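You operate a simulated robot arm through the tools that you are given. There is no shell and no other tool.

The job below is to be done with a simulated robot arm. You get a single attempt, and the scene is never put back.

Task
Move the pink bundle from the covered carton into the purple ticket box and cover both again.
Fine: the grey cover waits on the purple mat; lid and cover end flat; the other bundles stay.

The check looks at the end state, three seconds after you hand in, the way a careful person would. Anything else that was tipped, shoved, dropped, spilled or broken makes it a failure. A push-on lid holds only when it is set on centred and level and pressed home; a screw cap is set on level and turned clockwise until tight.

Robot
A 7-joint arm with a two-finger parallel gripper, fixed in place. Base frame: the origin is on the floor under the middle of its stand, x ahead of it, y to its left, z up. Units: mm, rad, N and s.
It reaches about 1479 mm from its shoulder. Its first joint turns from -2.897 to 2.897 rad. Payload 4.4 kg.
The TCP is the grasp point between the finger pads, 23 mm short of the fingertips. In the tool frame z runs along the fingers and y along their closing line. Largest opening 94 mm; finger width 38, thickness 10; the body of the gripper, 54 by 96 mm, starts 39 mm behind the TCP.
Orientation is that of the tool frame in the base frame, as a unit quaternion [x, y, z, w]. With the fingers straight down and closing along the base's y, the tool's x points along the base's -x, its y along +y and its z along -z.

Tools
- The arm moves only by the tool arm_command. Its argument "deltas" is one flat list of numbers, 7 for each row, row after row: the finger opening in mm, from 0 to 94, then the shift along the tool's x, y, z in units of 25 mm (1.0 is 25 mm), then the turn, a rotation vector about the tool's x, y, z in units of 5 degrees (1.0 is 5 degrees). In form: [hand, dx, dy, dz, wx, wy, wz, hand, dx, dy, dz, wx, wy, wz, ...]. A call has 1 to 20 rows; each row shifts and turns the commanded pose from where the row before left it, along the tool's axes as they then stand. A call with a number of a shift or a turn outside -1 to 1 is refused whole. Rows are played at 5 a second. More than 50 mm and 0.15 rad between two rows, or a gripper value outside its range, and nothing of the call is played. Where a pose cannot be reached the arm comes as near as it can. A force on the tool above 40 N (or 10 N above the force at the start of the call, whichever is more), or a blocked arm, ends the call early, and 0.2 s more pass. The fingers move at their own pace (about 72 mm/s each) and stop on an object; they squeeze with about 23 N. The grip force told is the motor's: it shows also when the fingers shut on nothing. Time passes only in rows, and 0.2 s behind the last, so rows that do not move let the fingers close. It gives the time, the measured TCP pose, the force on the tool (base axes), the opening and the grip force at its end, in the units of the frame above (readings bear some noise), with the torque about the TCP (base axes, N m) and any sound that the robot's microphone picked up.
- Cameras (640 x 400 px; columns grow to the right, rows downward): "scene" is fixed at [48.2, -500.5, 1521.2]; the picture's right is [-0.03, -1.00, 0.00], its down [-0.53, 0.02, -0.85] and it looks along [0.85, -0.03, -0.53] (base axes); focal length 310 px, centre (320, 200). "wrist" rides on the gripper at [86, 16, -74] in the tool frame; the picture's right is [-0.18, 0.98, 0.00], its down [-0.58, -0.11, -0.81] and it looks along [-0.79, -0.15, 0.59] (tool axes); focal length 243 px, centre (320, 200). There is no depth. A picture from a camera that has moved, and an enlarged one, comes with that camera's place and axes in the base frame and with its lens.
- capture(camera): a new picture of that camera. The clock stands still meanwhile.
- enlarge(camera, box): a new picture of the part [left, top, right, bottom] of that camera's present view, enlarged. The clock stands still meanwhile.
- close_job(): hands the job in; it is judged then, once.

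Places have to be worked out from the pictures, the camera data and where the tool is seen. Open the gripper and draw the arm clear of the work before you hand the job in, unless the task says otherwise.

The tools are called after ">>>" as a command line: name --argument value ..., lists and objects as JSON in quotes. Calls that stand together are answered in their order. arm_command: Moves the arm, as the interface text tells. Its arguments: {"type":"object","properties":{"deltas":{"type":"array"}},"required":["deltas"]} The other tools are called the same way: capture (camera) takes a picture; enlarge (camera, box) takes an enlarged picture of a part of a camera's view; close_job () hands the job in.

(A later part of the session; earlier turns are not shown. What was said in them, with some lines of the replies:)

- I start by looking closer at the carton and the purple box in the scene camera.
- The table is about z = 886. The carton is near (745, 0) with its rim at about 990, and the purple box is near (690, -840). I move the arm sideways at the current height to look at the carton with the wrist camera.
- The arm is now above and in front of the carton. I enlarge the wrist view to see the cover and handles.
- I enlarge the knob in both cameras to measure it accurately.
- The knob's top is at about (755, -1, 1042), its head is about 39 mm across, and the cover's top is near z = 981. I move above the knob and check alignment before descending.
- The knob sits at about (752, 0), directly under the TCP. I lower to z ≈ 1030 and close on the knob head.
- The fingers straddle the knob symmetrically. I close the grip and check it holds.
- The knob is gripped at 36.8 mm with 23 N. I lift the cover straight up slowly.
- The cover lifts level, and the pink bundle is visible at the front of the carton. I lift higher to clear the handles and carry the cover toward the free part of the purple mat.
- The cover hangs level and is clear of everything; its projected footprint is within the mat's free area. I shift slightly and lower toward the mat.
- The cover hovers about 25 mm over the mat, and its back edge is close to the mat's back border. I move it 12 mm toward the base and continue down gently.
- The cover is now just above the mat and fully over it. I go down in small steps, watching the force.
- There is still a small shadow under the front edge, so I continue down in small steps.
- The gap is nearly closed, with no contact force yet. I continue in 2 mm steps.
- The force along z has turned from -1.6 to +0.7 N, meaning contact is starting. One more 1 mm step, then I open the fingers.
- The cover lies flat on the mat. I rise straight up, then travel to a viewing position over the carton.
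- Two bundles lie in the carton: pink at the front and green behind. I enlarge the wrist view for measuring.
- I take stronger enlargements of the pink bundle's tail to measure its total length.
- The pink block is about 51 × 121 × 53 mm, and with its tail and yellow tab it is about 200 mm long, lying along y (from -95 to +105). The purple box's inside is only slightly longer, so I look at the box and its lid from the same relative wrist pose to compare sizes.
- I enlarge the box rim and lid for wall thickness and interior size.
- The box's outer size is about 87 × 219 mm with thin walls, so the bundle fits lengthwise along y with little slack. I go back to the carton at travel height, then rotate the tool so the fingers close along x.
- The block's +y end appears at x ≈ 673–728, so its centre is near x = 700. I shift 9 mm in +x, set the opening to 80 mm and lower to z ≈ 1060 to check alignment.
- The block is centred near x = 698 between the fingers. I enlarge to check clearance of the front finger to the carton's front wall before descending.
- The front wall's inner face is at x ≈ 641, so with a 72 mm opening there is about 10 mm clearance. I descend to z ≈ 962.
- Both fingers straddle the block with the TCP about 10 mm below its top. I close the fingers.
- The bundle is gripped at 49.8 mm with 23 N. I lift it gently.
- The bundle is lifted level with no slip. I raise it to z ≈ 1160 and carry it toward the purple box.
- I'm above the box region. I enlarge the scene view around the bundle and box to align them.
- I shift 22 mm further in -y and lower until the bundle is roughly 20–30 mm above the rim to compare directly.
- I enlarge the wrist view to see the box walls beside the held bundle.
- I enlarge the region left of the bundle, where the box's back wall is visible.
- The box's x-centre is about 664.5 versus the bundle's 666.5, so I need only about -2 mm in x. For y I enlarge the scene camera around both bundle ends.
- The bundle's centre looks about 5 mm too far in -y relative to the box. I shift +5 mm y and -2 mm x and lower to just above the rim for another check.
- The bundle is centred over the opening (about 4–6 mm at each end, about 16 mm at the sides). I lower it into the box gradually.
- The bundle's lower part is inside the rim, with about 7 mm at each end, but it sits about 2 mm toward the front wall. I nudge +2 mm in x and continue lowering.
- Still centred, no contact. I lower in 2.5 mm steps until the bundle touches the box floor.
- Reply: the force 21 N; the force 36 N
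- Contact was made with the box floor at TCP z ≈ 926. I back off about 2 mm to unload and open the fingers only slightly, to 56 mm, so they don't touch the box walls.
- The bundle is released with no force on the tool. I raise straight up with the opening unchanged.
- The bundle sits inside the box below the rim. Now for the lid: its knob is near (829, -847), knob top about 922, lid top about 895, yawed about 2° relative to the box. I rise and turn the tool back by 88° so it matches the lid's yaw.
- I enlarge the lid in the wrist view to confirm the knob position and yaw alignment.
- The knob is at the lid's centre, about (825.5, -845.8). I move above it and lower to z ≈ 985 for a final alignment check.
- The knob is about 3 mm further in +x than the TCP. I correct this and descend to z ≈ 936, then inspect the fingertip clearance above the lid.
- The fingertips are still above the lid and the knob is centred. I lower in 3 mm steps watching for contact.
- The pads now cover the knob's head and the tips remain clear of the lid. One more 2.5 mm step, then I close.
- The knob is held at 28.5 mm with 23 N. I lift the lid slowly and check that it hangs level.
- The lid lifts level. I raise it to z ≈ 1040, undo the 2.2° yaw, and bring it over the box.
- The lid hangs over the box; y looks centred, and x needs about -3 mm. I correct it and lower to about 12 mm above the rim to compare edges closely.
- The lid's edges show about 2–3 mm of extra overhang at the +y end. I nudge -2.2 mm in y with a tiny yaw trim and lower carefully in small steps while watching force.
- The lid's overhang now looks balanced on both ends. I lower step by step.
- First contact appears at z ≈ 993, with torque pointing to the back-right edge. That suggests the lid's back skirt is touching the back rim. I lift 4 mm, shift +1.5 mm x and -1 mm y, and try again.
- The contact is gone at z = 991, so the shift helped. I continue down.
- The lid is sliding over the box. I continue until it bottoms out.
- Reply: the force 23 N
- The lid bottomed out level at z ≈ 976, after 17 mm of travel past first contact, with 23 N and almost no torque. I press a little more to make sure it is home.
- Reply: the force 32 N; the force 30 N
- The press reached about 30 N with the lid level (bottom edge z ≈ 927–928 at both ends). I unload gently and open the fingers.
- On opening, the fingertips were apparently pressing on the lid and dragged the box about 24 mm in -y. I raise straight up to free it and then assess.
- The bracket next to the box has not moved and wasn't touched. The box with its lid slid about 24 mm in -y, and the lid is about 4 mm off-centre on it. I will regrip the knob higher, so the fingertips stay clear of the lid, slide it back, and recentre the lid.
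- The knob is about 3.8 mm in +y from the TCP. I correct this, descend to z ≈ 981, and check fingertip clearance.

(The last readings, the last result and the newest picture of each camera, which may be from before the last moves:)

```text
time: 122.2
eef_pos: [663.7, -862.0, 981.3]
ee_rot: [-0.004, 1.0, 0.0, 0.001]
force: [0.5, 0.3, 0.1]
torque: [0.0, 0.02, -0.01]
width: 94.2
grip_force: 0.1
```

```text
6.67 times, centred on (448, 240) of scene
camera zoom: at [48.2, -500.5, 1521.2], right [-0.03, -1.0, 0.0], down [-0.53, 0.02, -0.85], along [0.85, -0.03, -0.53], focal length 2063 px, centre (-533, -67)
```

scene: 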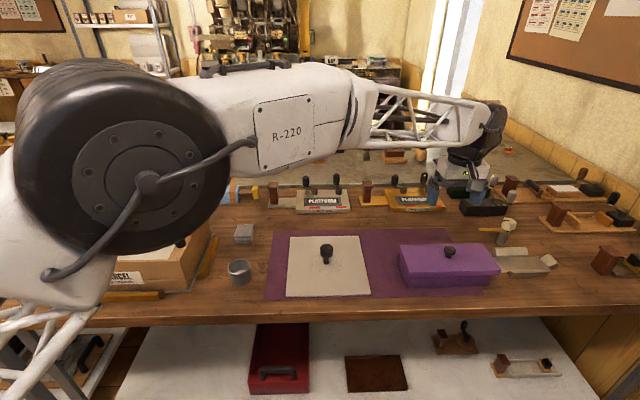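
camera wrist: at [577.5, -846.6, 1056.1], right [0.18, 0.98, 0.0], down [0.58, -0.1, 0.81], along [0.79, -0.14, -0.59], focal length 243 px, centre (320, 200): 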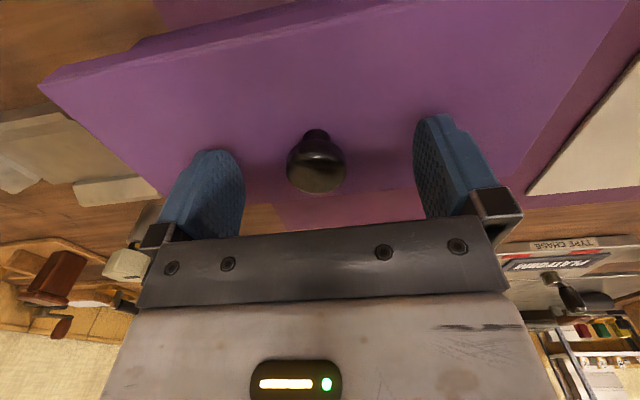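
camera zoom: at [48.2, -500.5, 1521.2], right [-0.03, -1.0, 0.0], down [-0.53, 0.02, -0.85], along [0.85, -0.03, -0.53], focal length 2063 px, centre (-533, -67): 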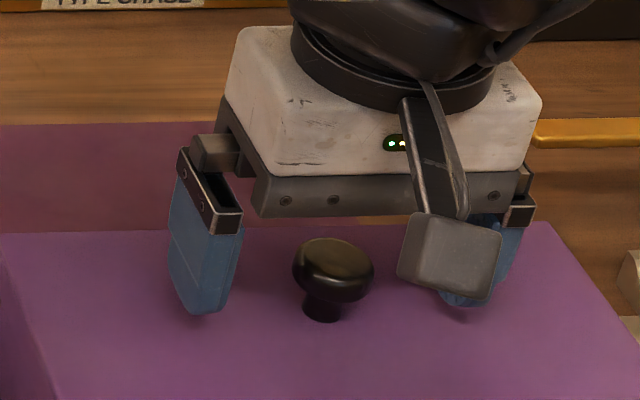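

The knob is centred between the fingers. I close on it and check the force stays small.

>>> arm_command --deltas '[70, 0, 0, 0, 0, 0, 0, 45, 0, 0, 0, 0, 0, 0, 10, 0, 0, 0, 0, 0, 0, 10, 0, 0, 0, 0, 0, 0, 10, 0, 0, 0, 0, 0, 0, 10, 0, 0, 0, 0, 0, 0]'

>>> arm_command --deltas '[10, 0, 0, -0.1, 0, 0, 0, 10, 0, 0, 0, 0, 0, 0]'

>>> enlarge --camera "scene" --box '[380, 215, 500, 300]'

```text
time: 123.6
eef_pos: [664.9, -863.2, 982.3]
ee_rot: [-0.003, 1.0, -0.001, 0.0]
force: [-0.4, -0.4, 1.1]
torque: [0.02, -0.01, 0.01]
width: 28.9
grip_force: 23.1
```

```text
time: 124.2
eef_pos: [663.8, -862.7, 984.0]
ee_rot: [-0.004, 1.0, 0.0, 0.0]
force: [0.4, -0.9, -0.2]
torque: [-0.01, 0.01, 0.0]
width: 28.7
grip_force: 23.0
```

```text
4.71 times, centred on (440, 258) of scene
camera zoom: at [48.2, -500.5, 1521.2], right [-0.03, -1.0, 0.0], down [-0.53, 0.02, -0.85], along [0.85, -0.03, -0.53], focal length 1456 px, centre (-245, -71)
```

zoom: 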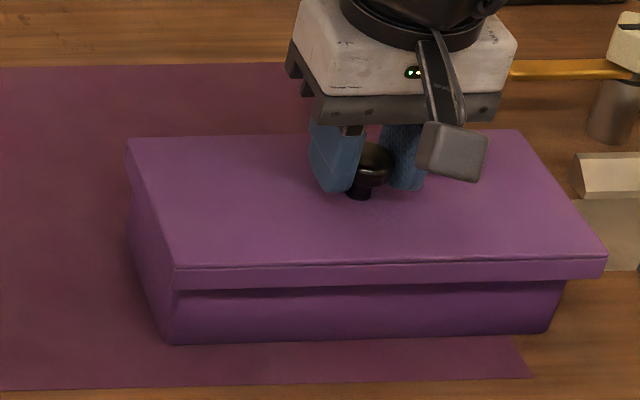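

The lid is gripped and about 2 mm lifted. I drag it slowly in +y, monitoring the lateral force.

>>> arm_command --deltas '[10, 0, 0.1, 0, 0, 0, 0, 10, 0, 0.1, 0, 0, 0, 0, 10, 0, 0.1, 0, 0, 0, 0, 10, 0, 0.1, 0, 0, 0, 0, 10, 0, 0, 0, 0, 0, 0]'

>>> enlarge --camera "scene" --box '[380, 215, 500, 300]'

```text
time: 125.4
eef_pos: [664.0, -854.1, 985.3]
ee_rot: [-0.003, 1.0, 0.0, 0.0]
force: [-1.4, -1.1, -0.6]
torque: [0.01, 0.01, -0.03]
width: 28.6
grip_force: 23.2
```

```text
4.71 times, centred on (440, 258) of scene
camera zoom: at [48.2, -500.5, 1521.2], right [-0.03, -1.0, 0.0], down [-0.53, 0.02, -0.85], along [0.85, -0.03, -0.53], focal length 1456 px, centre (-245, -71)
```

zoom: 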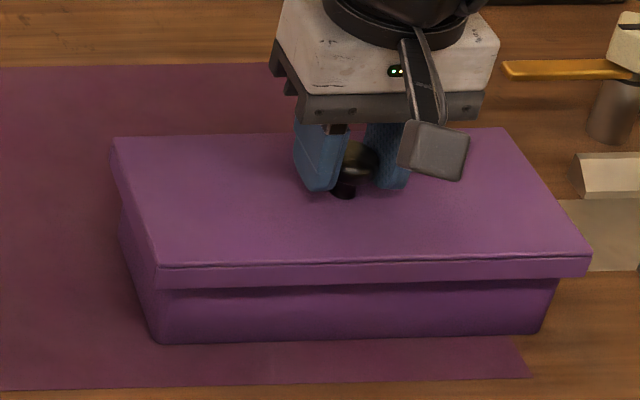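

The box follows with little slack and little force. About 16 mm remain to reach its original place.

>>> arm_command --deltas '[10, 0, 0.1, 0, 0, 0, 0, 10, 0, 0.1, 0, 0, 0, 0, 10, 0, 0.1, 0, 0, 0, 0, 10, 0, 0.1, 0, 0, 0, 0, 10, 0, 0.1, 0, 0, 0, 0, 10, 0, 0, 0, 0, 0, 0]'

>>> enlarge --camera "scene" --box '[380, 215, 500, 300]'

```text
time: 126.8
eef_pos: [663.4, -842.7, 987.0]
ee_rot: [-0.003, 1.0, 0.0, 0.001]
force: [-0.1, -1.3, 0.9]
torque: [-0.17, -0.01, -0.01]
width: 28.5
grip_force: 22.9
```

```text
4.71 times, centred on (440, 258) of scene
camera zoom: at [48.2, -500.5, 1521.2], right [-0.03, -1.0, 0.0], down [-0.53, 0.02, -0.85], along [0.85, -0.03, -0.53], focal length 1456 px, centre (-245, -71)
```

zoom: 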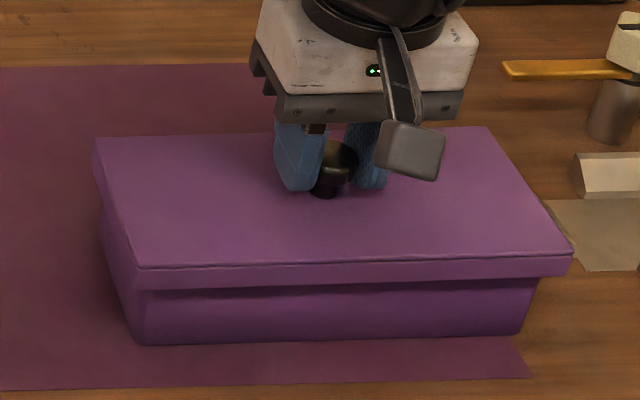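

About 5 mm remain. I move two more small steps.

>>> arm_command --deltas '[10, 0, 0.1, 0, 0, 0, 0, 10, 0, 0.1, 0, 0, 0, 0, 10, 0, 0, 0, 0, 0, 0]'

>>> enlarge --camera "scene" --box '[380, 215, 500, 300]'

>>> enlarge --camera "scene" --box '[386, 240, 434, 290]'

>>> enlarge --camera "scene" --box '[452, 240, 500, 290]'

```text
time: 127.6
eef_pos: [661.6, -836.4, 986.4]
ee_rot: [-0.003, 1.0, 0.0, 0.001]
force: [0.2, -2.2, -1.4]
torque: [0.01, -0.01, 0.02]
width: 28.6
grip_force: 23.6
```

```text
4.71 times, centred on (440, 258) of scene
camera zoom: at [48.2, -500.5, 1521.2], right [-0.03, -1.0, 0.0], down [-0.53, 0.02, -0.85], along [0.85, -0.03, -0.53], focal length 1456 px, centre (-245, -71)
```

zoom: 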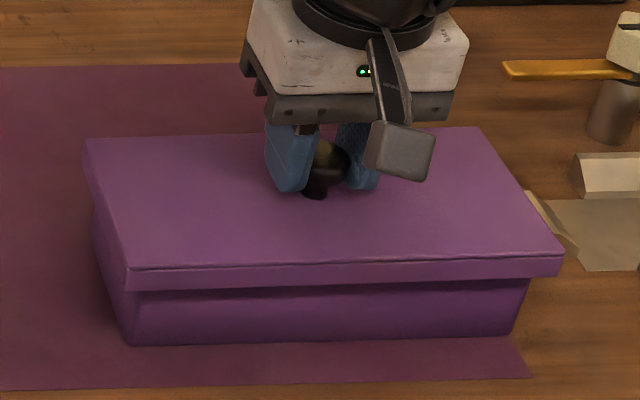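

```text
8.00 times, centred on (410, 265) of scene
camera zoom: at [48.2, -500.5, 1521.2], right [-0.03, -1.0, 0.0], down [-0.53, 0.02, -0.85], along [0.85, -0.03, -0.53], focal length 2476 px, centre (-400, -320)
```

zoom: 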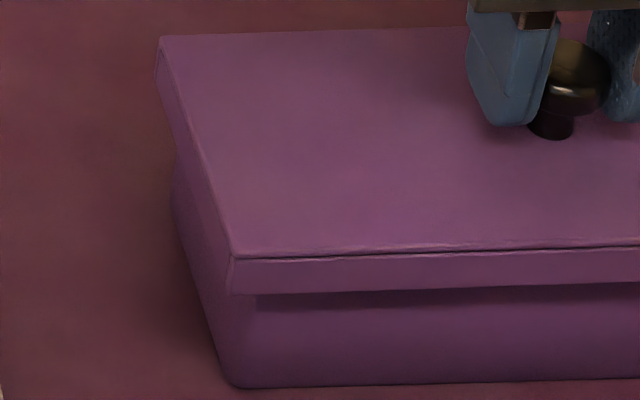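

```text
8.00 times, centred on (476, 265) of scene
camera zoom: at [48.2, -500.5, 1521.2], right [-0.03, -1.0, 0.0], down [-0.53, 0.02, -0.85], along [0.85, -0.03, -0.53], focal length 2476 px, centre (-928, -320)
```

zoom: 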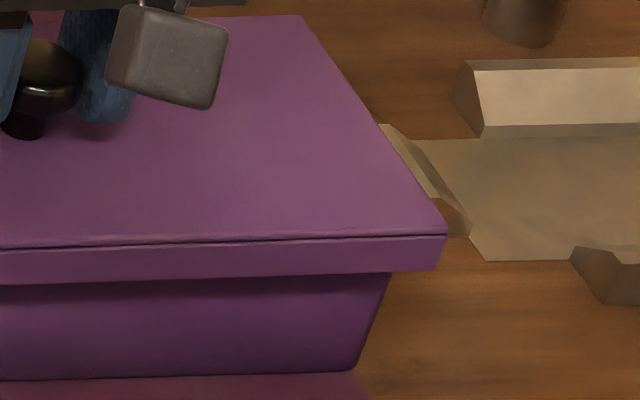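

The box is back within about 1 mm of its original position. I recentre the lid by -1.8 mm in y (about half the measured slack) and lower it to seat.

>>> arm_command --deltas '[10, 0, -0.07, 0, 0, 0, 0, 10, 0, 0, 0.06, 0, 0, 0, 10, 0, 0, 0, 0, 0, 0]'

>>> arm_command --deltas '[10, 0, 0, 0.06, 0, 0, 0, 10, 0, 0, 0, 0, 0, 0]'

>>> arm_command --deltas '[10, 0, 0, 0.05, 0, 0, 0, 10, 0, 0, 0, 0, 0, 0]'

>>> arm_command --deltas '[10, 0, 0, 0.05, 0, 0, 0, 10, 0, 0, 0, 0, 0, 0]'

```text
time: 128.4
eef_pos: [663.0, -837.3, 985.8]
ee_rot: [-0.004, 1.0, -0.001, 0.0]
force: [0.0, 0.4, -1.3]
torque: [0.0, -0.01, -0.02]
width: 28.6
grip_force: 22.5
```

```text
time: 129.0
eef_pos: [662.0, -837.3, 983.4]
ee_rot: [-0.004, 1.0, 0.0, 0.0]
force: [0.5, 0.3, 0.0]
torque: [-0.02, 0.02, 0.02]
width: 28.3
grip_force: 23.1
```

```text
time: 129.6
eef_pos: [662.3, -838.3, 981.9]
ee_rot: [-0.003, 1.0, 0.0, 0.0]
force: [-0.3, -1.2, 1.1]
torque: [0.27, -0.03, -0.02]
width: 28.6
grip_force: 22.8
```

```text
time: 130.2
eef_pos: [664.0, -836.8, 981.2]
ee_rot: [-0.003, 1.0, 0.0, 0.001]
force: [-2.4, 2.7, 10.2]
torque: [0.03, 0.06, 0.0]
width: 28.7
grip_force: 23.3
```

The lid is seating again at z ≈ 981, matching the higher grip. I press it home moderately.

>>> arm_command --deltas '[10, 0, 0, 0.04, 0, 0, 0, 10, 0, 0, 0, 0, 0, 0]'

>>> arm_command --deltas '[10, 0, 0, 0.04, 0, 0, 0, 10, 0, 0, 0, 0, 0, 0]'

>>> enlarge --camera "scene" --box '[386, 240, 434, 290]'

>>> enlarge --camera "scene" --box '[452, 240, 500, 290]'

```text
time: 130.8
eef_pos: [664.1, -837.5, 980.0]
ee_rot: [-0.004, 1.0, -0.001, 0.0]
force: [-6.0, 2.2, 18.5]
torque: [0.06, 0.09, -0.01]
width: 28.6
grip_force: 23.2
```

```text
time: 131.4
eef_pos: [663.1, -837.1, 980.5]
ee_rot: [-0.004, 1.0, -0.001, 0.0]
force: [-3.0, 0.5, 27.4]
torque: [-0.01, 0.0, 0.01]
width: 28.7
grip_force: 22.6
```

```text
8.00 times, centred on (410, 265) of scene
camera zoom: at [48.2, -500.5, 1521.2], right [-0.03, -1.0, 0.0], down [-0.53, 0.02, -0.85], along [0.85, -0.03, -0.53], focal length 2476 px, centre (-400, -320)
```

zoom: 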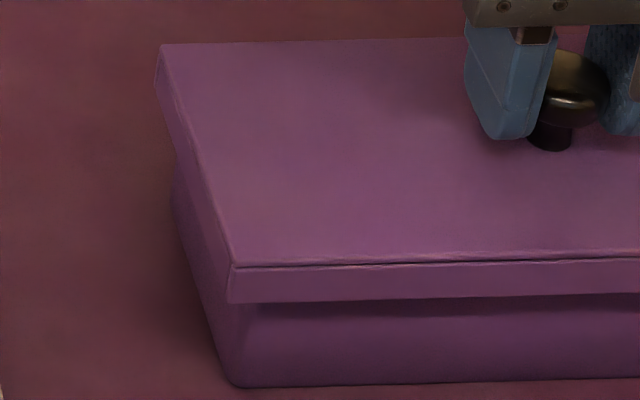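

```text
8.00 times, centred on (476, 265) of scene
camera zoom: at [48.2, -500.5, 1521.2], right [-0.03, -1.0, 0.0], down [-0.53, 0.02, -0.85], along [0.85, -0.03, -0.53], focal length 2476 px, centre (-928, -320)
```

zoom: 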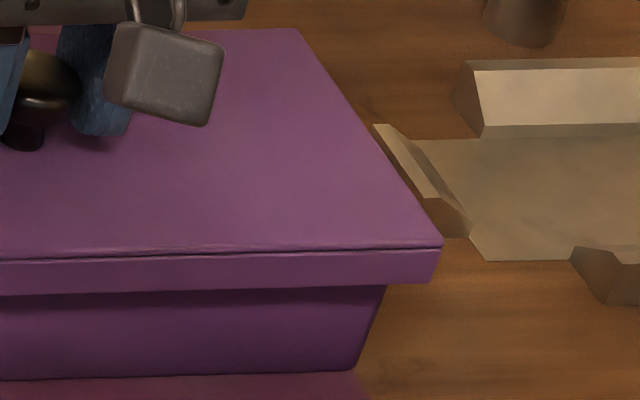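

The lid is seated at the same level on both sides. I now unload to near zero before opening.

>>> arm_command --deltas '[10, 0, 0, -0.07, 0, 0, 0, 10, 0, 0, 0, 0, 0, 0]'

>>> arm_command --deltas '[10, 0, 0, -0.04, 0, 0, 0, 10, 0, 0, 0, 0, 0, 0]'

```text
time: 132.0
eef_pos: [662.9, -837.2, 980.2]
ee_rot: [-0.003, 1.0, 0.0, -0.001]
force: [2.6, -4.7, 13.3]
torque: [-0.11, -0.14, -0.04]
width: 28.7
grip_force: 23.0
```

```text
time: 132.6
eef_pos: [663.9, -837.8, 980.0]
ee_rot: [-0.003, 1.0, 0.001, -0.001]
force: [-0.2, -0.4, 0.2]
torque: [-0.02, 0.06, 0.02]
width: 28.6
grip_force: 23.6
```

Force is near zero. I open in a slightly staged way, then check whether anything moved.

>>> arm_command --deltas '[34, 0, 0, 0, 0, 0, 0, 40, 0, 0, 0, 0, 0, 0, 40, 0, 0, 0, 0, 0, 0]'

>>> enlarge --camera "scene" --box '[380, 215, 500, 300]'

```text
time: 133.4
eef_pos: [663.1, -836.9, 982.4]
ee_rot: [-0.003, 1.0, 0.0, 0.001]
force: [-0.2, 0.2, 0.4]
torque: [0.01, 0.02, -0.02]
width: 40.0
grip_force: 0.1
```

```text
4.71 times, centred on (440, 258) of scene
camera zoom: at [48.2, -500.5, 1521.2], right [-0.03, -1.0, 0.0], down [-0.53, 0.02, -0.85], along [0.85, -0.03, -0.53], focal length 1456 px, centre (-245, -71)
```

zoom: 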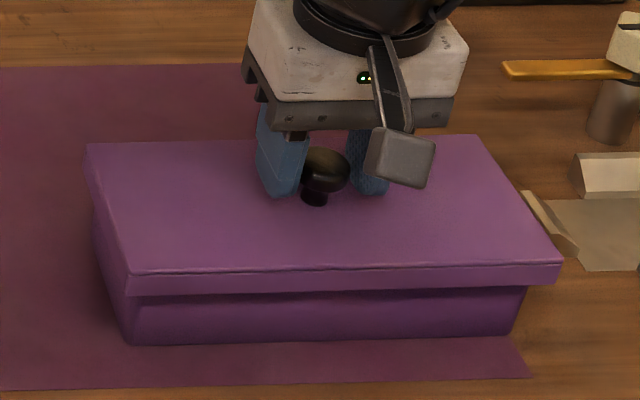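

The release was clean and the box stayed in place. I raise straight up clear of the knob.

>>> arm_command --deltas '[42, 0, 0, -0.3, 0, 0, 0, 50, 0, 0, -0.6, 0, 0, 0, 60, 0, 0, -1, 0, 0, 0, 94, 0, 0, -1, 0, 0, 0, 94, 0, 0, -1, 0, 0, 0, 94, 0, 0, -1, 0, 0, 0, 94, 0, 0, -1, 0, 0, 0, 94, 0, 0, -1, 0, 0, 0, 94, 0, 0, 0, 0, 0, 0]'

>>> capture --camera "wrist"

>>> enlarge --camera "scene" --box '[380, 215, 500, 300]'

```text
time: 135.4
eef_pos: [662.9, -839.4, 1153.2]
ee_rot: [-0.003, 1.0, -0.001, 0.0]
force: [1.0, 0.1, -0.5]
torque: [0.01, -0.01, -0.02]
width: 94.0
grip_force: 0.0
```

```text
taken
camera wrist: at [575.8, -824.0, 1229.5], right [0.18, 0.98, 0.0], down [0.58, -0.1, 0.81], along [0.79, -0.14, -0.59], focal length 243 px, centre (320, 200)
```

wrist: 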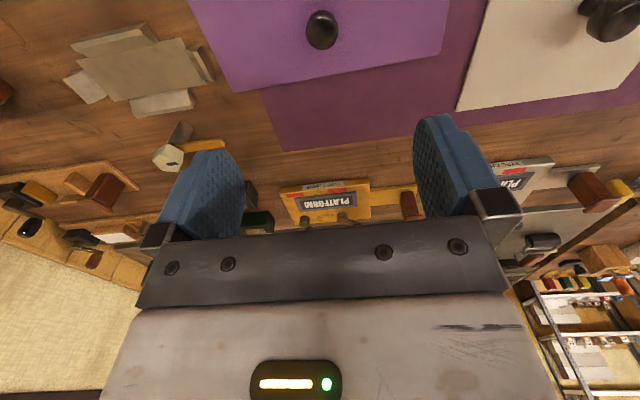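

```text
4.71 times, centred on (440, 258) of scene
camera zoom: at [48.2, -500.5, 1521.2], right [-0.03, -1.0, 0.0], down [-0.53, 0.02, -0.85], along [0.85, -0.03, -0.53], focal length 1456 px, centre (-245, -71)
```

zoom: 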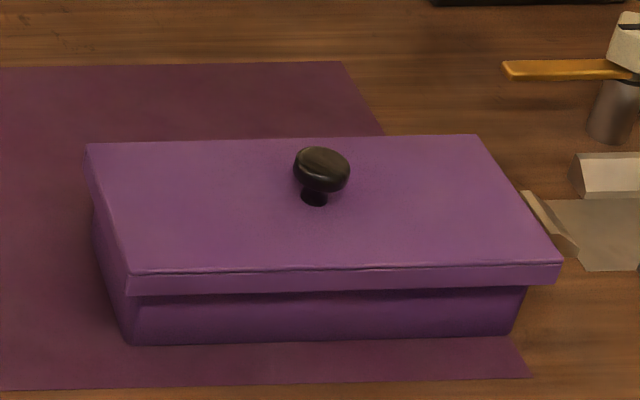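

The lid is centred and level on the box. Next is the grey cover: I move above its knob at about (721.5, -539.5) and check alignment.

>>> arm_command --deltas '[94, 0, 0, 0, 0, 0, 0.08, 94, -0.4, 1, 0, 0, 0, 0, 94, -0.4, 1, 0, 0, 0, 0, 94, -0.4, 1, 0, 0, 0, 0, 94, -0.4, 1, 0, 0, 0, 0, 94, -0.4, 1, 0, 0, 0, 0, 94, -0.34, 1, 0, 0, 0, 0, 94, 0, 1, 0, 0, 0, 0, 94, 0, 1, 0, 0, 0, 0, 94, 0, 1, 0, 0, 0, 0, 94, 0, 1, 0, 0, 0, 0, 94, 0, 1, 0, 0, 0, 0, 94, 0, 0.96, 0, 0, 0, 0, 94, 0, 0, 1, 0, 0, 0, 94, 0, 0, 1, 0, 0, 0, 94, 0, 0, 1, 0, 0, 0, 94, 0, 0, 1, 0, 0, 0, 94, 0, 0, 0, 0, 0, 0]'

>>> capture --camera "wrist"

>>> enlarge --camera "scene" --box '[260, 180, 400, 300]'

```text
time: 139.2
eef_pos: [722.8, -536.7, 1052.6]
ee_rot: [0.0, 1.0, 0.0, 0.0]
force: [0.3, -0.4, -0.1]
torque: [-0.03, 0.0, 0.0]
width: 94.0
grip_force: 0.1
```

```text
taken
camera wrist: at [635.3, -521.3, 1128.2], right [0.18, 0.98, 0.0], down [0.58, -0.11, 0.81], along [0.79, -0.15, -0.59], focal length 243 px, centre (320, 200)
```

wrist: 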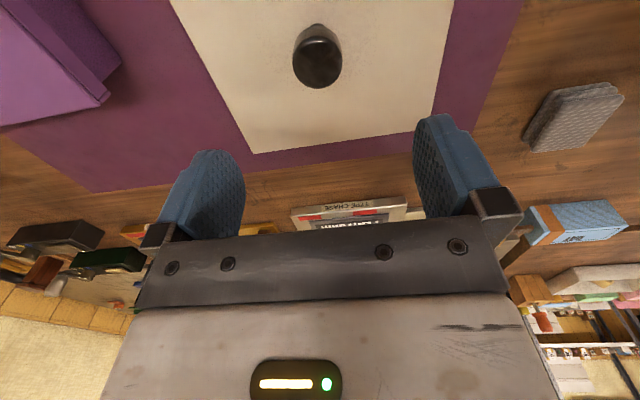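

```text
3.33 times, centred on (330, 240) of scene
camera zoom: at [48.2, -500.5, 1521.2], right [-0.03, -1.0, 0.0], down [-0.53, 0.02, -0.85], along [0.85, -0.03, -0.53], focal length 1032 px, centre (287, 67)
```

zoom: 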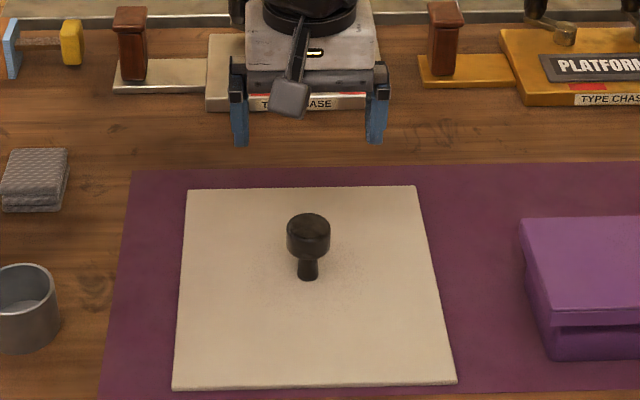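

The alignment matches the view from the first pickup. I descend to z ≈ 927 and grip the knob.

>>> arm_command --deltas '[94, 0, 0, 1, 0, 0, 0, 94, 0, 0, 1, 0, 0, 0, 94, 0, 0, 1, 0, 0, 0, 94, 0, 0, 1, 0, 0, 0, 94, 0, 0, 0.7, 0, 0, 0, 94, 0, 0, 0.25, 0, 0, 0, 94, 0, 0, 0, 0, 0, 0]'

>>> capture --camera "wrist"

```text
time: 140.8
eef_pos: [722.7, -538.6, 929.3]
ee_rot: [0.001, 1.0, 0.0, 0.0]
force: [0.2, -0.5, 0.8]
torque: [-0.05, 0.0, -0.03]
width: 94.1
grip_force: 0.1
```

```text
taken
camera wrist: at [635.0, -522.0, 1004.8], right [0.18, 0.98, 0.0], down [0.58, -0.11, 0.81], along [0.79, -0.15, -0.59], focal length 243 px, centre (320, 200)
```

wrist: 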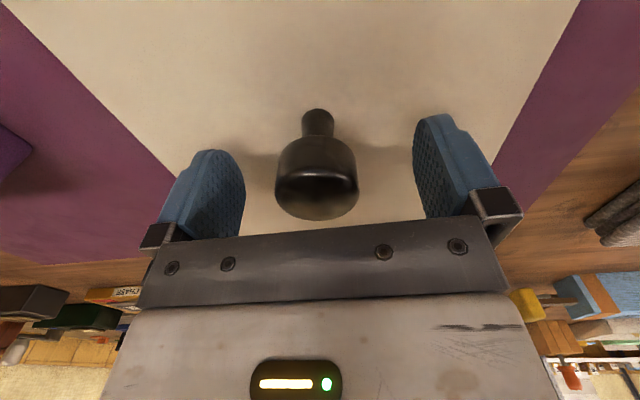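

The knob is centred and the fingertips are clear. I close and lift slightly.

>>> arm_command --deltas '[70, 0, 0, 0, 0, 0, 0, 50, 0, 0, 0, 0, 0, 0, 10, 0, 0, 0, 0, 0, 0, 10, 0, 0, 0, 0, 0, 0, 10, 0, 0, 0, 0, 0, 0, 10, 0, 0, 0, 0, 0, 0]'

>>> arm_command --deltas '[10, 0, 0, -0.3, 0, 0, 0, 10, 0, 0, -0.4, 0, 0, 0, 10, 0, 0, -0.6, 0, 0, 0, 10, 0, 0, 0, 0, 0, 0]'

>>> enlarge --camera "scene" --box '[260, 180, 400, 300]'

```text
time: 142.2
eef_pos: [722.0, -538.5, 929.7]
ee_rot: [-0.001, 1.0, 0.0, 0.0]
force: [0.3, -1.1, -0.4]
torque: [-0.01, -0.05, 0.01]
width: 37.3
grip_force: 22.8
```

```text
time: 143.2
eef_pos: [722.7, -539.7, 962.5]
ee_rot: [0.0, 1.0, 0.001, 0.0]
force: [0.4, 0.1, -2.0]
torque: [0.0, 0.01, -0.03]
width: 37.4
grip_force: 23.3
```

```text
3.33 times, centred on (330, 240) of scene
camera zoom: at [48.2, -500.5, 1521.2], right [-0.03, -1.0, 0.0], down [-0.53, 0.02, -0.85], along [0.85, -0.03, -0.53], focal length 1032 px, centre (287, 67)
```

zoom: 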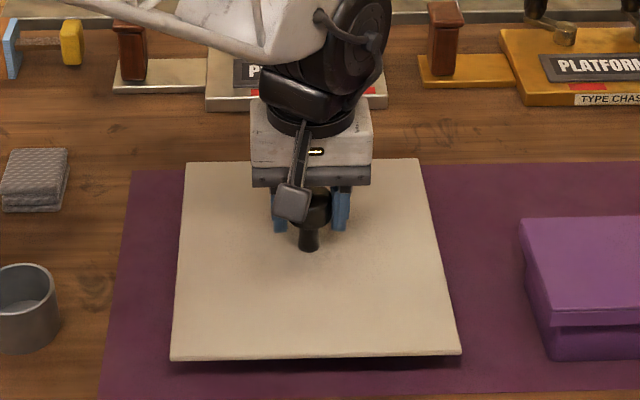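

The cover lifts level. I raise it to z ≈ 1180 and carry it back over the carton along the reverse path.

>>> arm_command --deltas '[10, 0, 0, -0.8, 0, 0, 0, 10, 0, 0, -1, 0, 0, 0, 10, 0, 0, -1, 0, 0, 0, 10, 0, 0, -1, 0, 0, 0, 10, 0, 0, -1, 0, 0, 0, 10, 0, 0, -1, 0, 0, 0, 10, 0, 0, -1, 0, 0, 0, 10, 0, 0, -1, 0, 0, 0, 10, 0, 0, -0.9, 0, 0, 0, 10, 0, 0.5, 0, 0, 0, 0, 10, 0, 0.8, 0, 0, 0, 0, 10, 0, 0.8, 0, 0, 0, 0, 10, 0, 0.8, 0, 0, 0, 0, 10, 0, 0.8, 0, 0, 0, 0, 10, 0, 0.8, 0, 0, 0, 0, 10, 0, 0.8, 0, 0, 0, 0, 10, 0, 0.8, 0, 0, 0, 0, 10, 0, 0.8, 0, 0, 0, 0, 10, 0, 0.8, 0, 0, 0, 0, 10, 0, 0.8, 0, 0, 0, 0]'

>>> arm_command --deltas '[10, -0.13, 0.8, 0, 0, 0, 0, 10, -0.13, 0.8, 0, 0, 0, 0, 10, -0.13, 0.8, 0, 0, 0, 0, 10, -0.13, 0.8, 0, 0, 0, 0, 10, -0.13, 0.8, 0, 0, 0, 0, 10, -0.13, 0.8, 0, 0, 0, 0, 10, -0.13, 0.8, 0, 0, 0, 0, 10, -0.13, 0.8, 0, 0, 0, 0, 10, -0.13, 0.8, 0, 0, 0, 0, 10, -0.13, 0.8, 0, 0, 0, 0, 10, 0, 0.8, 0, 0, 0, 0, 10, 0, 0.8, 0, 0, 0, 0, 10, 0, 0.8, 0, 0, 0, 0, 10, 0, 0.8, 0, 0, 0, 0, 10, 0, 0.8, 0, 0, 0, 0, 10, 0, 0.7, 0, 0, 0, 0, 10, 0, 0.3, 0, 0, 0, 0, 10, 0, 0, 0, 0, 0, 0]'

>>> capture --camera "scene"

>>> enlarge --camera "scene" --box '[30, 160, 270, 310]'

>>> capture --camera "wrist"

```text
time: 147.4
eef_pos: [722.0, -327.3, 1176.4]
ee_rot: [0.0, 1.0, 0.0, 0.0]
force: [-0.6, 0.5, -1.7]
torque: [-0.02, 0.01, 0.01]
width: 37.6
grip_force: 22.8
```

```text
time: 151.2
eef_pos: [754.5, -0.9, 1180.7]
ee_rot: [0.0, 1.0, 0.0, 0.001]
force: [0.1, 0.1, -0.5]
torque: [0.03, -0.02, -0.04]
width: 37.2
grip_force: 23.3
```

```text
taken
```

scene: 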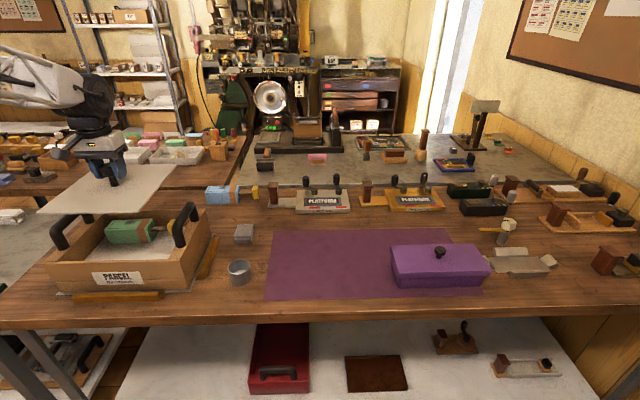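

```text
2.67 times, centred on (150, 235) of scene
camera zoom: at [48.2, -500.5, 1521.2], right [-0.03, -1.0, 0.0], down [-0.53, 0.02, -0.85], along [0.85, -0.03, -0.53], focal length 825 px, centre (773, 107)
```

zoom: 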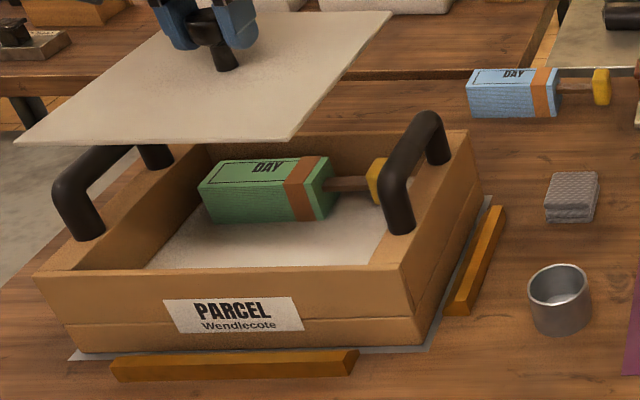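

```text
taken
camera wrist: at [666.9, 15.0, 1255.0], right [0.18, 0.98, 0.0], down [0.58, -0.11, 0.81], along [0.79, -0.15, -0.59], focal length 243 px, centre (320, 200)
```

wrist: 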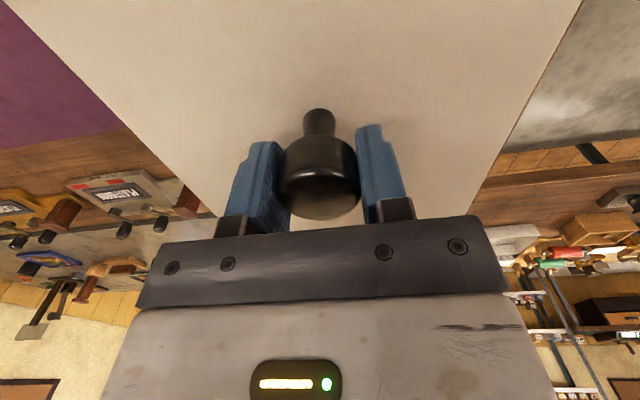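

The cover is back above the carton, and the green bundle inside is untouched. I lower it between the handles and inspect.

>>> arm_command --deltas '[10, 0, 0, 0.9, 0, 0, 0, 10, 0, 0, 0.9, 0, 0, 0, 10, 0, 0, 0.9, 0, 0, 0, 10, 0, 0, 0.9, 0, 0, 0, 10, 0, 0, 0.6, 0, 0, 0, 10, 0, 0, 0.4, 0, 0, 0, 10, 0, 0, 0.3, 0, 0, 0, 10, 0, 0, 0, 0, 0, 0]'

>>> enlarge --camera "scene" --box '[30, 180, 270, 330]'

>>> capture --camera "wrist"

```text
time: 153.0
eef_pos: [752.9, -1.2, 1059.0]
ee_rot: [0.0, 1.0, -0.001, 0.001]
force: [-0.5, 0.1, -0.9]
torque: [-0.02, -0.04, 0.02]
width: 37.2
grip_force: 22.6
```

```text
2.67 times, centred on (150, 255) of scene
camera zoom: at [48.2, -500.5, 1521.2], right [-0.03, -1.0, 0.0], down [-0.53, 0.02, -0.85], along [0.85, -0.03, -0.53], focal length 825 px, centre (773, 53)
```

zoom: 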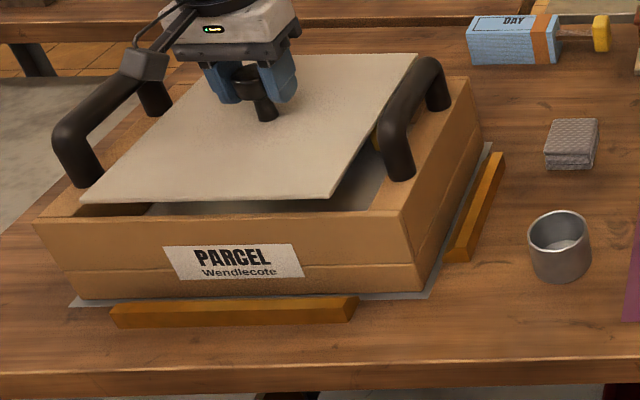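

```text
taken
camera wrist: at [666.6, 14.9, 1133.4], right [0.18, 0.98, 0.0], down [0.58, -0.11, 0.81], along [0.79, -0.15, -0.59], focal length 243 px, centre (320, 200)
```

wrist: 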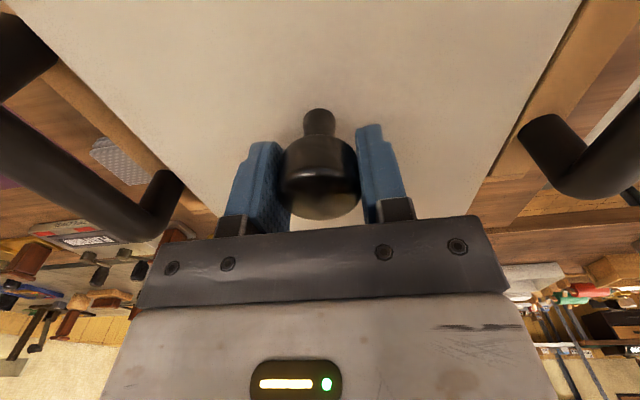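

Everything is aligned between the handles. I lower gently to contact.

>>> arm_command --deltas '[10, 0, 0, 0.3, 0, 0, 0, 10, 0, 0, 0.3, 0, 0, 0, 10, 0, 0, 0.2, 0, 0, 0, 10, 0, 0, 0, 0, 0, 0]'

>>> arm_command --deltas '[10, 0, 0, 0.08, 0, 0, 0, 10, 0, 0, 0, 0, 0, 0]'

>>> arm_command --deltas '[10, 0, 0, 0.06, 0, 0, 0, 10, 0, 0, 0, 0, 0, 0]'

>>> enlarge --camera "scene" --box '[30, 180, 270, 330]'

```text
time: 154.0
eef_pos: [755.2, -1.0, 1037.2]
ee_rot: [0.0, 1.0, -0.001, 0.001]
force: [0.2, 0.1, -0.6]
torque: [-0.02, -0.01, -0.03]
width: 36.9
grip_force: 22.8
```

```text
time: 154.6
eef_pos: [754.5, 0.3, 1035.3]
ee_rot: [0.0, 1.0, -0.001, 0.0]
force: [-0.9, 0.4, -1.0]
torque: [0.0, -0.02, 0.03]
width: 37.2
grip_force: 22.6
```

```text
time: 155.2
eef_pos: [756.5, -2.3, 1034.7]
ee_rot: [-0.001, 1.0, 0.0, 0.001]
force: [-6.7, 3.7, 15.1]
torque: [0.07, 0.09, -0.02]
width: 37.5
grip_force: 22.5
```

```text
2.67 times, centred on (150, 255) of scene
camera zoom: at [48.2, -500.5, 1521.2], right [-0.03, -1.0, 0.0], down [-0.53, 0.02, -0.85], along [0.85, -0.03, -0.53], focal length 825 px, centre (773, 53)
```

zoom: 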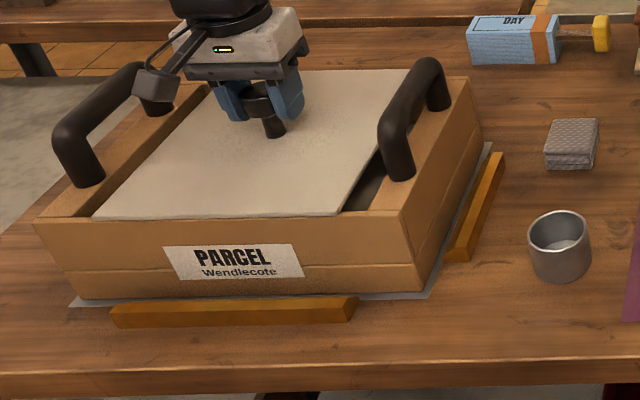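

Contact is level (little torque). I check the cover's overlap on the front and back rims before releasing.

>>> enlarge --camera "scene" --box '[55, 240, 175, 290]'

>>> enlarge --camera "scene" --box '[90, 190, 210, 240]'

>>> capture --camera "wrist"

```text
5.33 times, centred on (115, 265) of scene
camera zoom: at [48.2, -500.5, 1521.2], right [-0.03, -1.0, 0.0], down [-0.53, 0.02, -0.85], along [0.85, -0.03, -0.53], focal length 1650 px, centre (1413, -147)
```

zoom: 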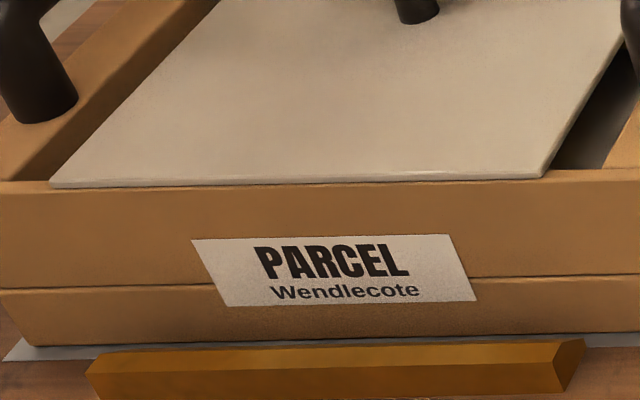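

```text
5.33 times, centred on (150, 215) of scene
camera zoom: at [48.2, -500.5, 1521.2], right [-0.03, -1.0, 0.0], down [-0.53, 0.02, -0.85], along [0.85, -0.03, -0.53], focal length 1650 px, centre (1227, 120)
```

zoom: 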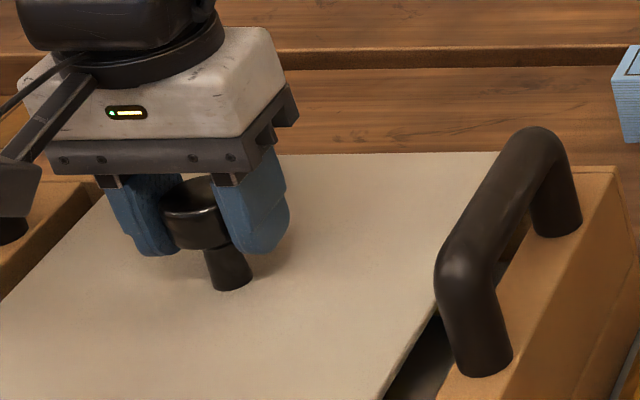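

```text
taken
camera wrist: at [668.7, 15.4, 1110.0], right [0.18, 0.98, 0.0], down [0.58, -0.11, 0.81], along [0.79, -0.15, -0.59], focal length 243 px, centre (320, 200)
```

wrist: 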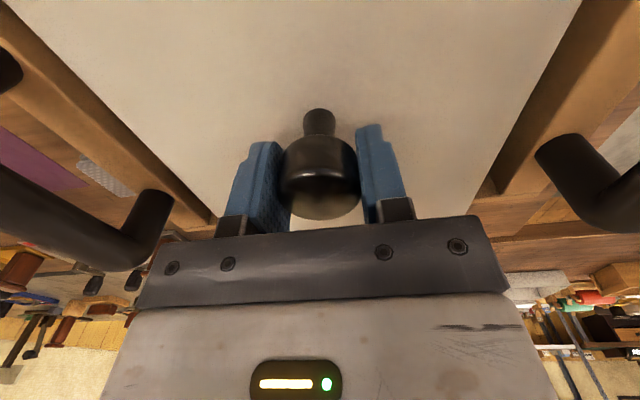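

The cover is about 3 mm further back than originally. I lift 2.5 mm, shift -3 mm in x, and set it down again.

>>> arm_command --deltas '[10, 0, 0, -0.16, 0, 0, 0, 10, 0.12, 0, 0, 0, 0, 0, 10, 0, 0, 0, 0, 0, 0]'

>>> arm_command --deltas '[10, 0, 0, 0.08, 0, 0, 0, 10, 0, 0, 0, 0, 0, 0]'

>>> arm_command --deltas '[10, 0, 0, 0.05, 0, 0, 0, 10, 0, 0, 0, 0, 0, 0]'

>>> enlarge --camera "scene" --box '[55, 240, 175, 290]'

```text
time: 156.0
eef_pos: [752.2, -1.8, 1037.8]
ee_rot: [0.0, 1.0, 0.0, -0.001]
force: [-0.2, -1.4, -0.8]
torque: [0.02, -0.02, -0.01]
width: 37.3
grip_force: 22.8
```

```text
time: 156.6
eef_pos: [751.0, -0.7, 1035.7]
ee_rot: [0.0, 1.0, -0.001, 0.0]
force: [0.7, -0.5, -1.1]
torque: [0.0, -0.02, -0.02]
width: 37.3
grip_force: 23.3
```

```text
time: 157.2
eef_pos: [752.9, -1.0, 1035.1]
ee_rot: [-0.001, 1.0, 0.0, 0.001]
force: [-1.4, 2.6, 6.1]
torque: [0.02, 0.05, -0.01]
width: 37.2
grip_force: 23.1
```

```text
5.33 times, centred on (115, 265) of scene
camera zoom: at [48.2, -500.5, 1521.2], right [-0.03, -1.0, 0.0], down [-0.53, 0.02, -0.85], along [0.85, -0.03, -0.53], focal length 1650 px, centre (1413, -147)
```

zoom: 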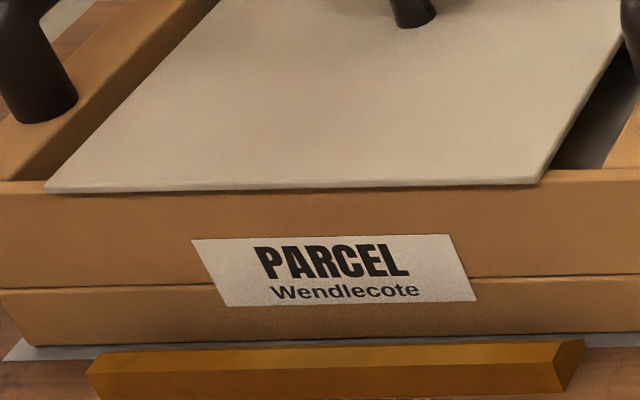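

The cover matches its original placement and rests flat with about 6 N. I relax slightly and open the fingers in stages.

>>> arm_command --deltas '[10, 0, 0, -0.03, 0, 0, 0, 10, 0, 0, 0, 0, 0, 0]'

>>> arm_command --deltas '[42, 0, 0, 0, 0, 0, 0, 48, 0, 0, 0, 0, 0, 0, 60, 0, 0, 0, 0, 0, 0, 60, 0, 0, 0, 0, 0, 0]'

>>> enlarge --camera "scene" --box '[30, 180, 270, 330]'

```text
time: 157.8
eef_pos: [751.6, -0.9, 1034.5]
ee_rot: [0.0, 1.0, 0.0, 0.0]
force: [0.9, 0.4, -1.8]
torque: [0.01, 0.0, -0.01]
width: 37.3
grip_force: 23.1
```

```text
time: 158.8
eef_pos: [750.8, -0.2, 1036.2]
ee_rot: [0.0, 1.0, 0.0, 0.0]
force: [-0.4, -0.3, 0.1]
torque: [-0.01, -0.03, -0.02]
width: 59.9
grip_force: 0.0
```

```text
2.67 times, centred on (150, 255) of scene
camera zoom: at [48.2, -500.5, 1521.2], right [-0.03, -1.0, 0.0], down [-0.53, 0.02, -0.85], along [0.85, -0.03, -0.53], focal length 825 px, centre (773, 53)
```

zoom: 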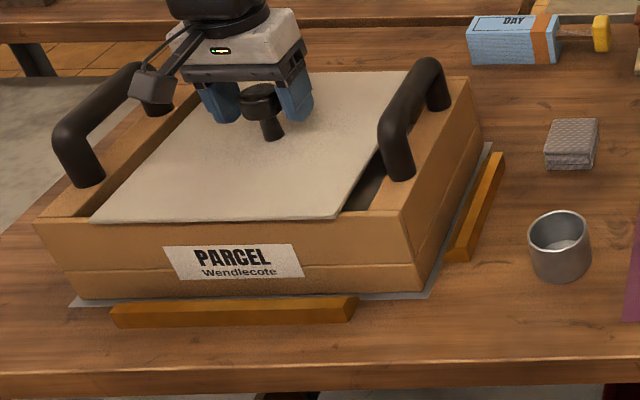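

The cover lies flat and the grip is open. I rise straight up and retract the arm to its starting area.

>>> arm_command --deltas '[65, 0, 0, -0.4, 0, 0, 0, 75, 0, 0, -0.8, 0, 0, 0, 94, 0, 0, -1, 0, 0, 0, 94, 0, 0, -1, 0, 0, 0, 94, 0, 0, -1, 0, 0, 0, 94, 0, 0, -1, 0, 0, 0, 94, 0, 0, -1, 0, 0, 0, 94, 0, 0, -1, 0, 0, 0, 94, 0, 0, -1, 0, 0, 0, 94, 1, 0, 0, 0, 0, 0, 94, 1, 0, 0, 0, 0, 0, 94, 1, 0, 0, 0, 0, 0, 94, 1, 0, 0, 0, 0, 0, 94, 1, 0, 0, 0, 0, 0, 94, 1, 0, 0, 0, 0, 0, 94, 1, 0, 0, 0, 0, 0, 94, 1, 0, 0, 0, 0, 0, 94, 1, 0, 0, 0, 0, 0, 94, 1, 0, 0, 0, 0, 0, 94, 0.8, 0, 0, 0, 0, 0]'

>>> capture --camera "wrist"

>>> capture --camera "scene"

>>> enlarge --camera "scene" --box '[50, 190, 220, 300]'

>>> enlarge --camera "scene" --box '[250, 180, 570, 380]'

>>> enlarge --camera "scene" --box '[380, 215, 500, 300]'

```text
time: 163.0
eef_pos: [482.3, -0.7, 1240.7]
ee_rot: [0.001, 1.0, 0.0, 0.0]
force: [0.6, -0.1, -0.1]
torque: [-0.04, -0.02, -0.04]
width: 94.2
grip_force: 0.1
```

```text
taken
camera wrist: at [395.1, 15.7, 1316.2], right [0.18, 0.98, 0.0], down [0.58, -0.11, 0.81], along [0.79, -0.15, -0.59], focal length 243 px, centre (320, 200)
```

wrist: 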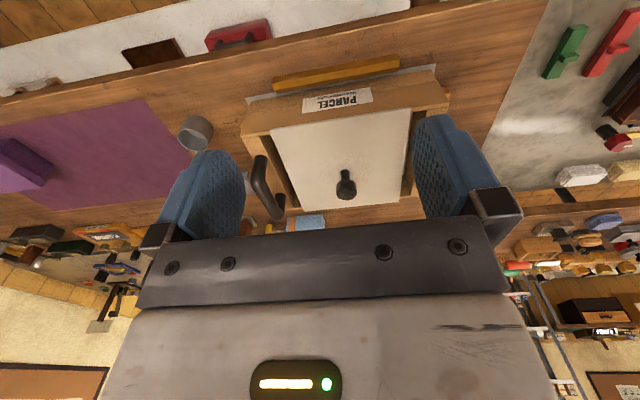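

```text
taken
```

scene: 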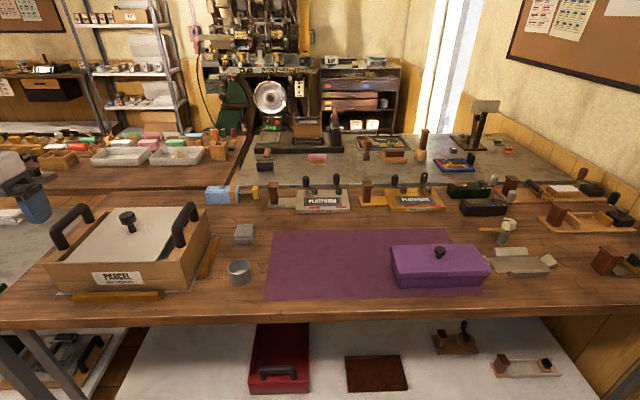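

```text
3.64 times, centred on (135, 245) of scene
camera zoom: at [48.2, -500.5, 1521.2], right [-0.03, -1.0, 0.0], down [-0.53, 0.02, -0.85], along [0.85, -0.03, -0.53], focal length 1125 px, centre (993, 36)
```

zoom: 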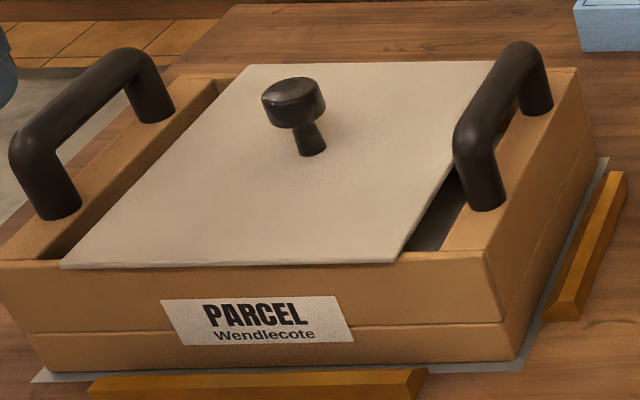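

```text
2.00 times, centred on (410, 280) of scene
camera zoom: at [48.2, -500.5, 1521.2], right [-0.03, -1.0, 0.0], down [-0.53, 0.02, -0.85], along [0.85, -0.03, -0.53], focal length 619 px, centre (140, 40)
```

zoom: 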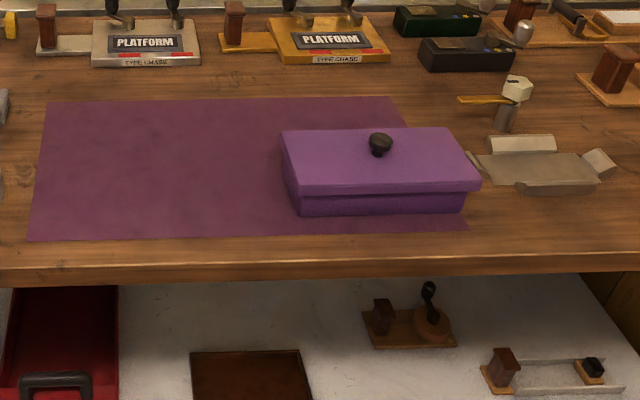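

```text
4.71 times, centred on (440, 258) of scene
camera zoom: at [48.2, -500.5, 1521.2], right [-0.03, -1.0, 0.0], down [-0.53, 0.02, -0.85], along [0.85, -0.03, -0.53], focal length 1456 px, centre (-245, -71)
```

zoom: 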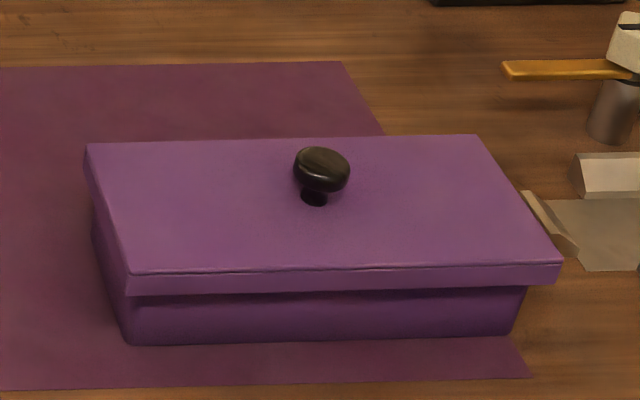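

The grey cover is back in its original place on the carton. The purple box is at its original position with the lid flat and centred on it. The other bundles and bystanders look untouched, and the arm is clear with the gripper open, so I hand in the job.

>>> close_job

```text
The job is handed in.
```

The pink bundle is in the purple ticket box, and both the box and the carton are covered again. I handed the job in and have no result back yet.

- **Bundle:** it lies flat in the purple box, below the rim. The green bundle stayed in the carton, and I saw no sign that it or the blue one on the table moved.
- **Purple lid:** it is centred and level, and I pressed it home with about 27 N until it stopped moving.
- **Grey cover:** it waited on the purple mat. It is now flat on the carton in its original place.

**Box was shoved:** when I first let go of the lid, the fingertips dragged the box and lid about 24 mm sideways. It did not touch the bracket beside it. I slid the box back to within about 1 mm of where it started, then recentred the lid and pressed it down again.

The gripper is open and the arm is clear of the work.
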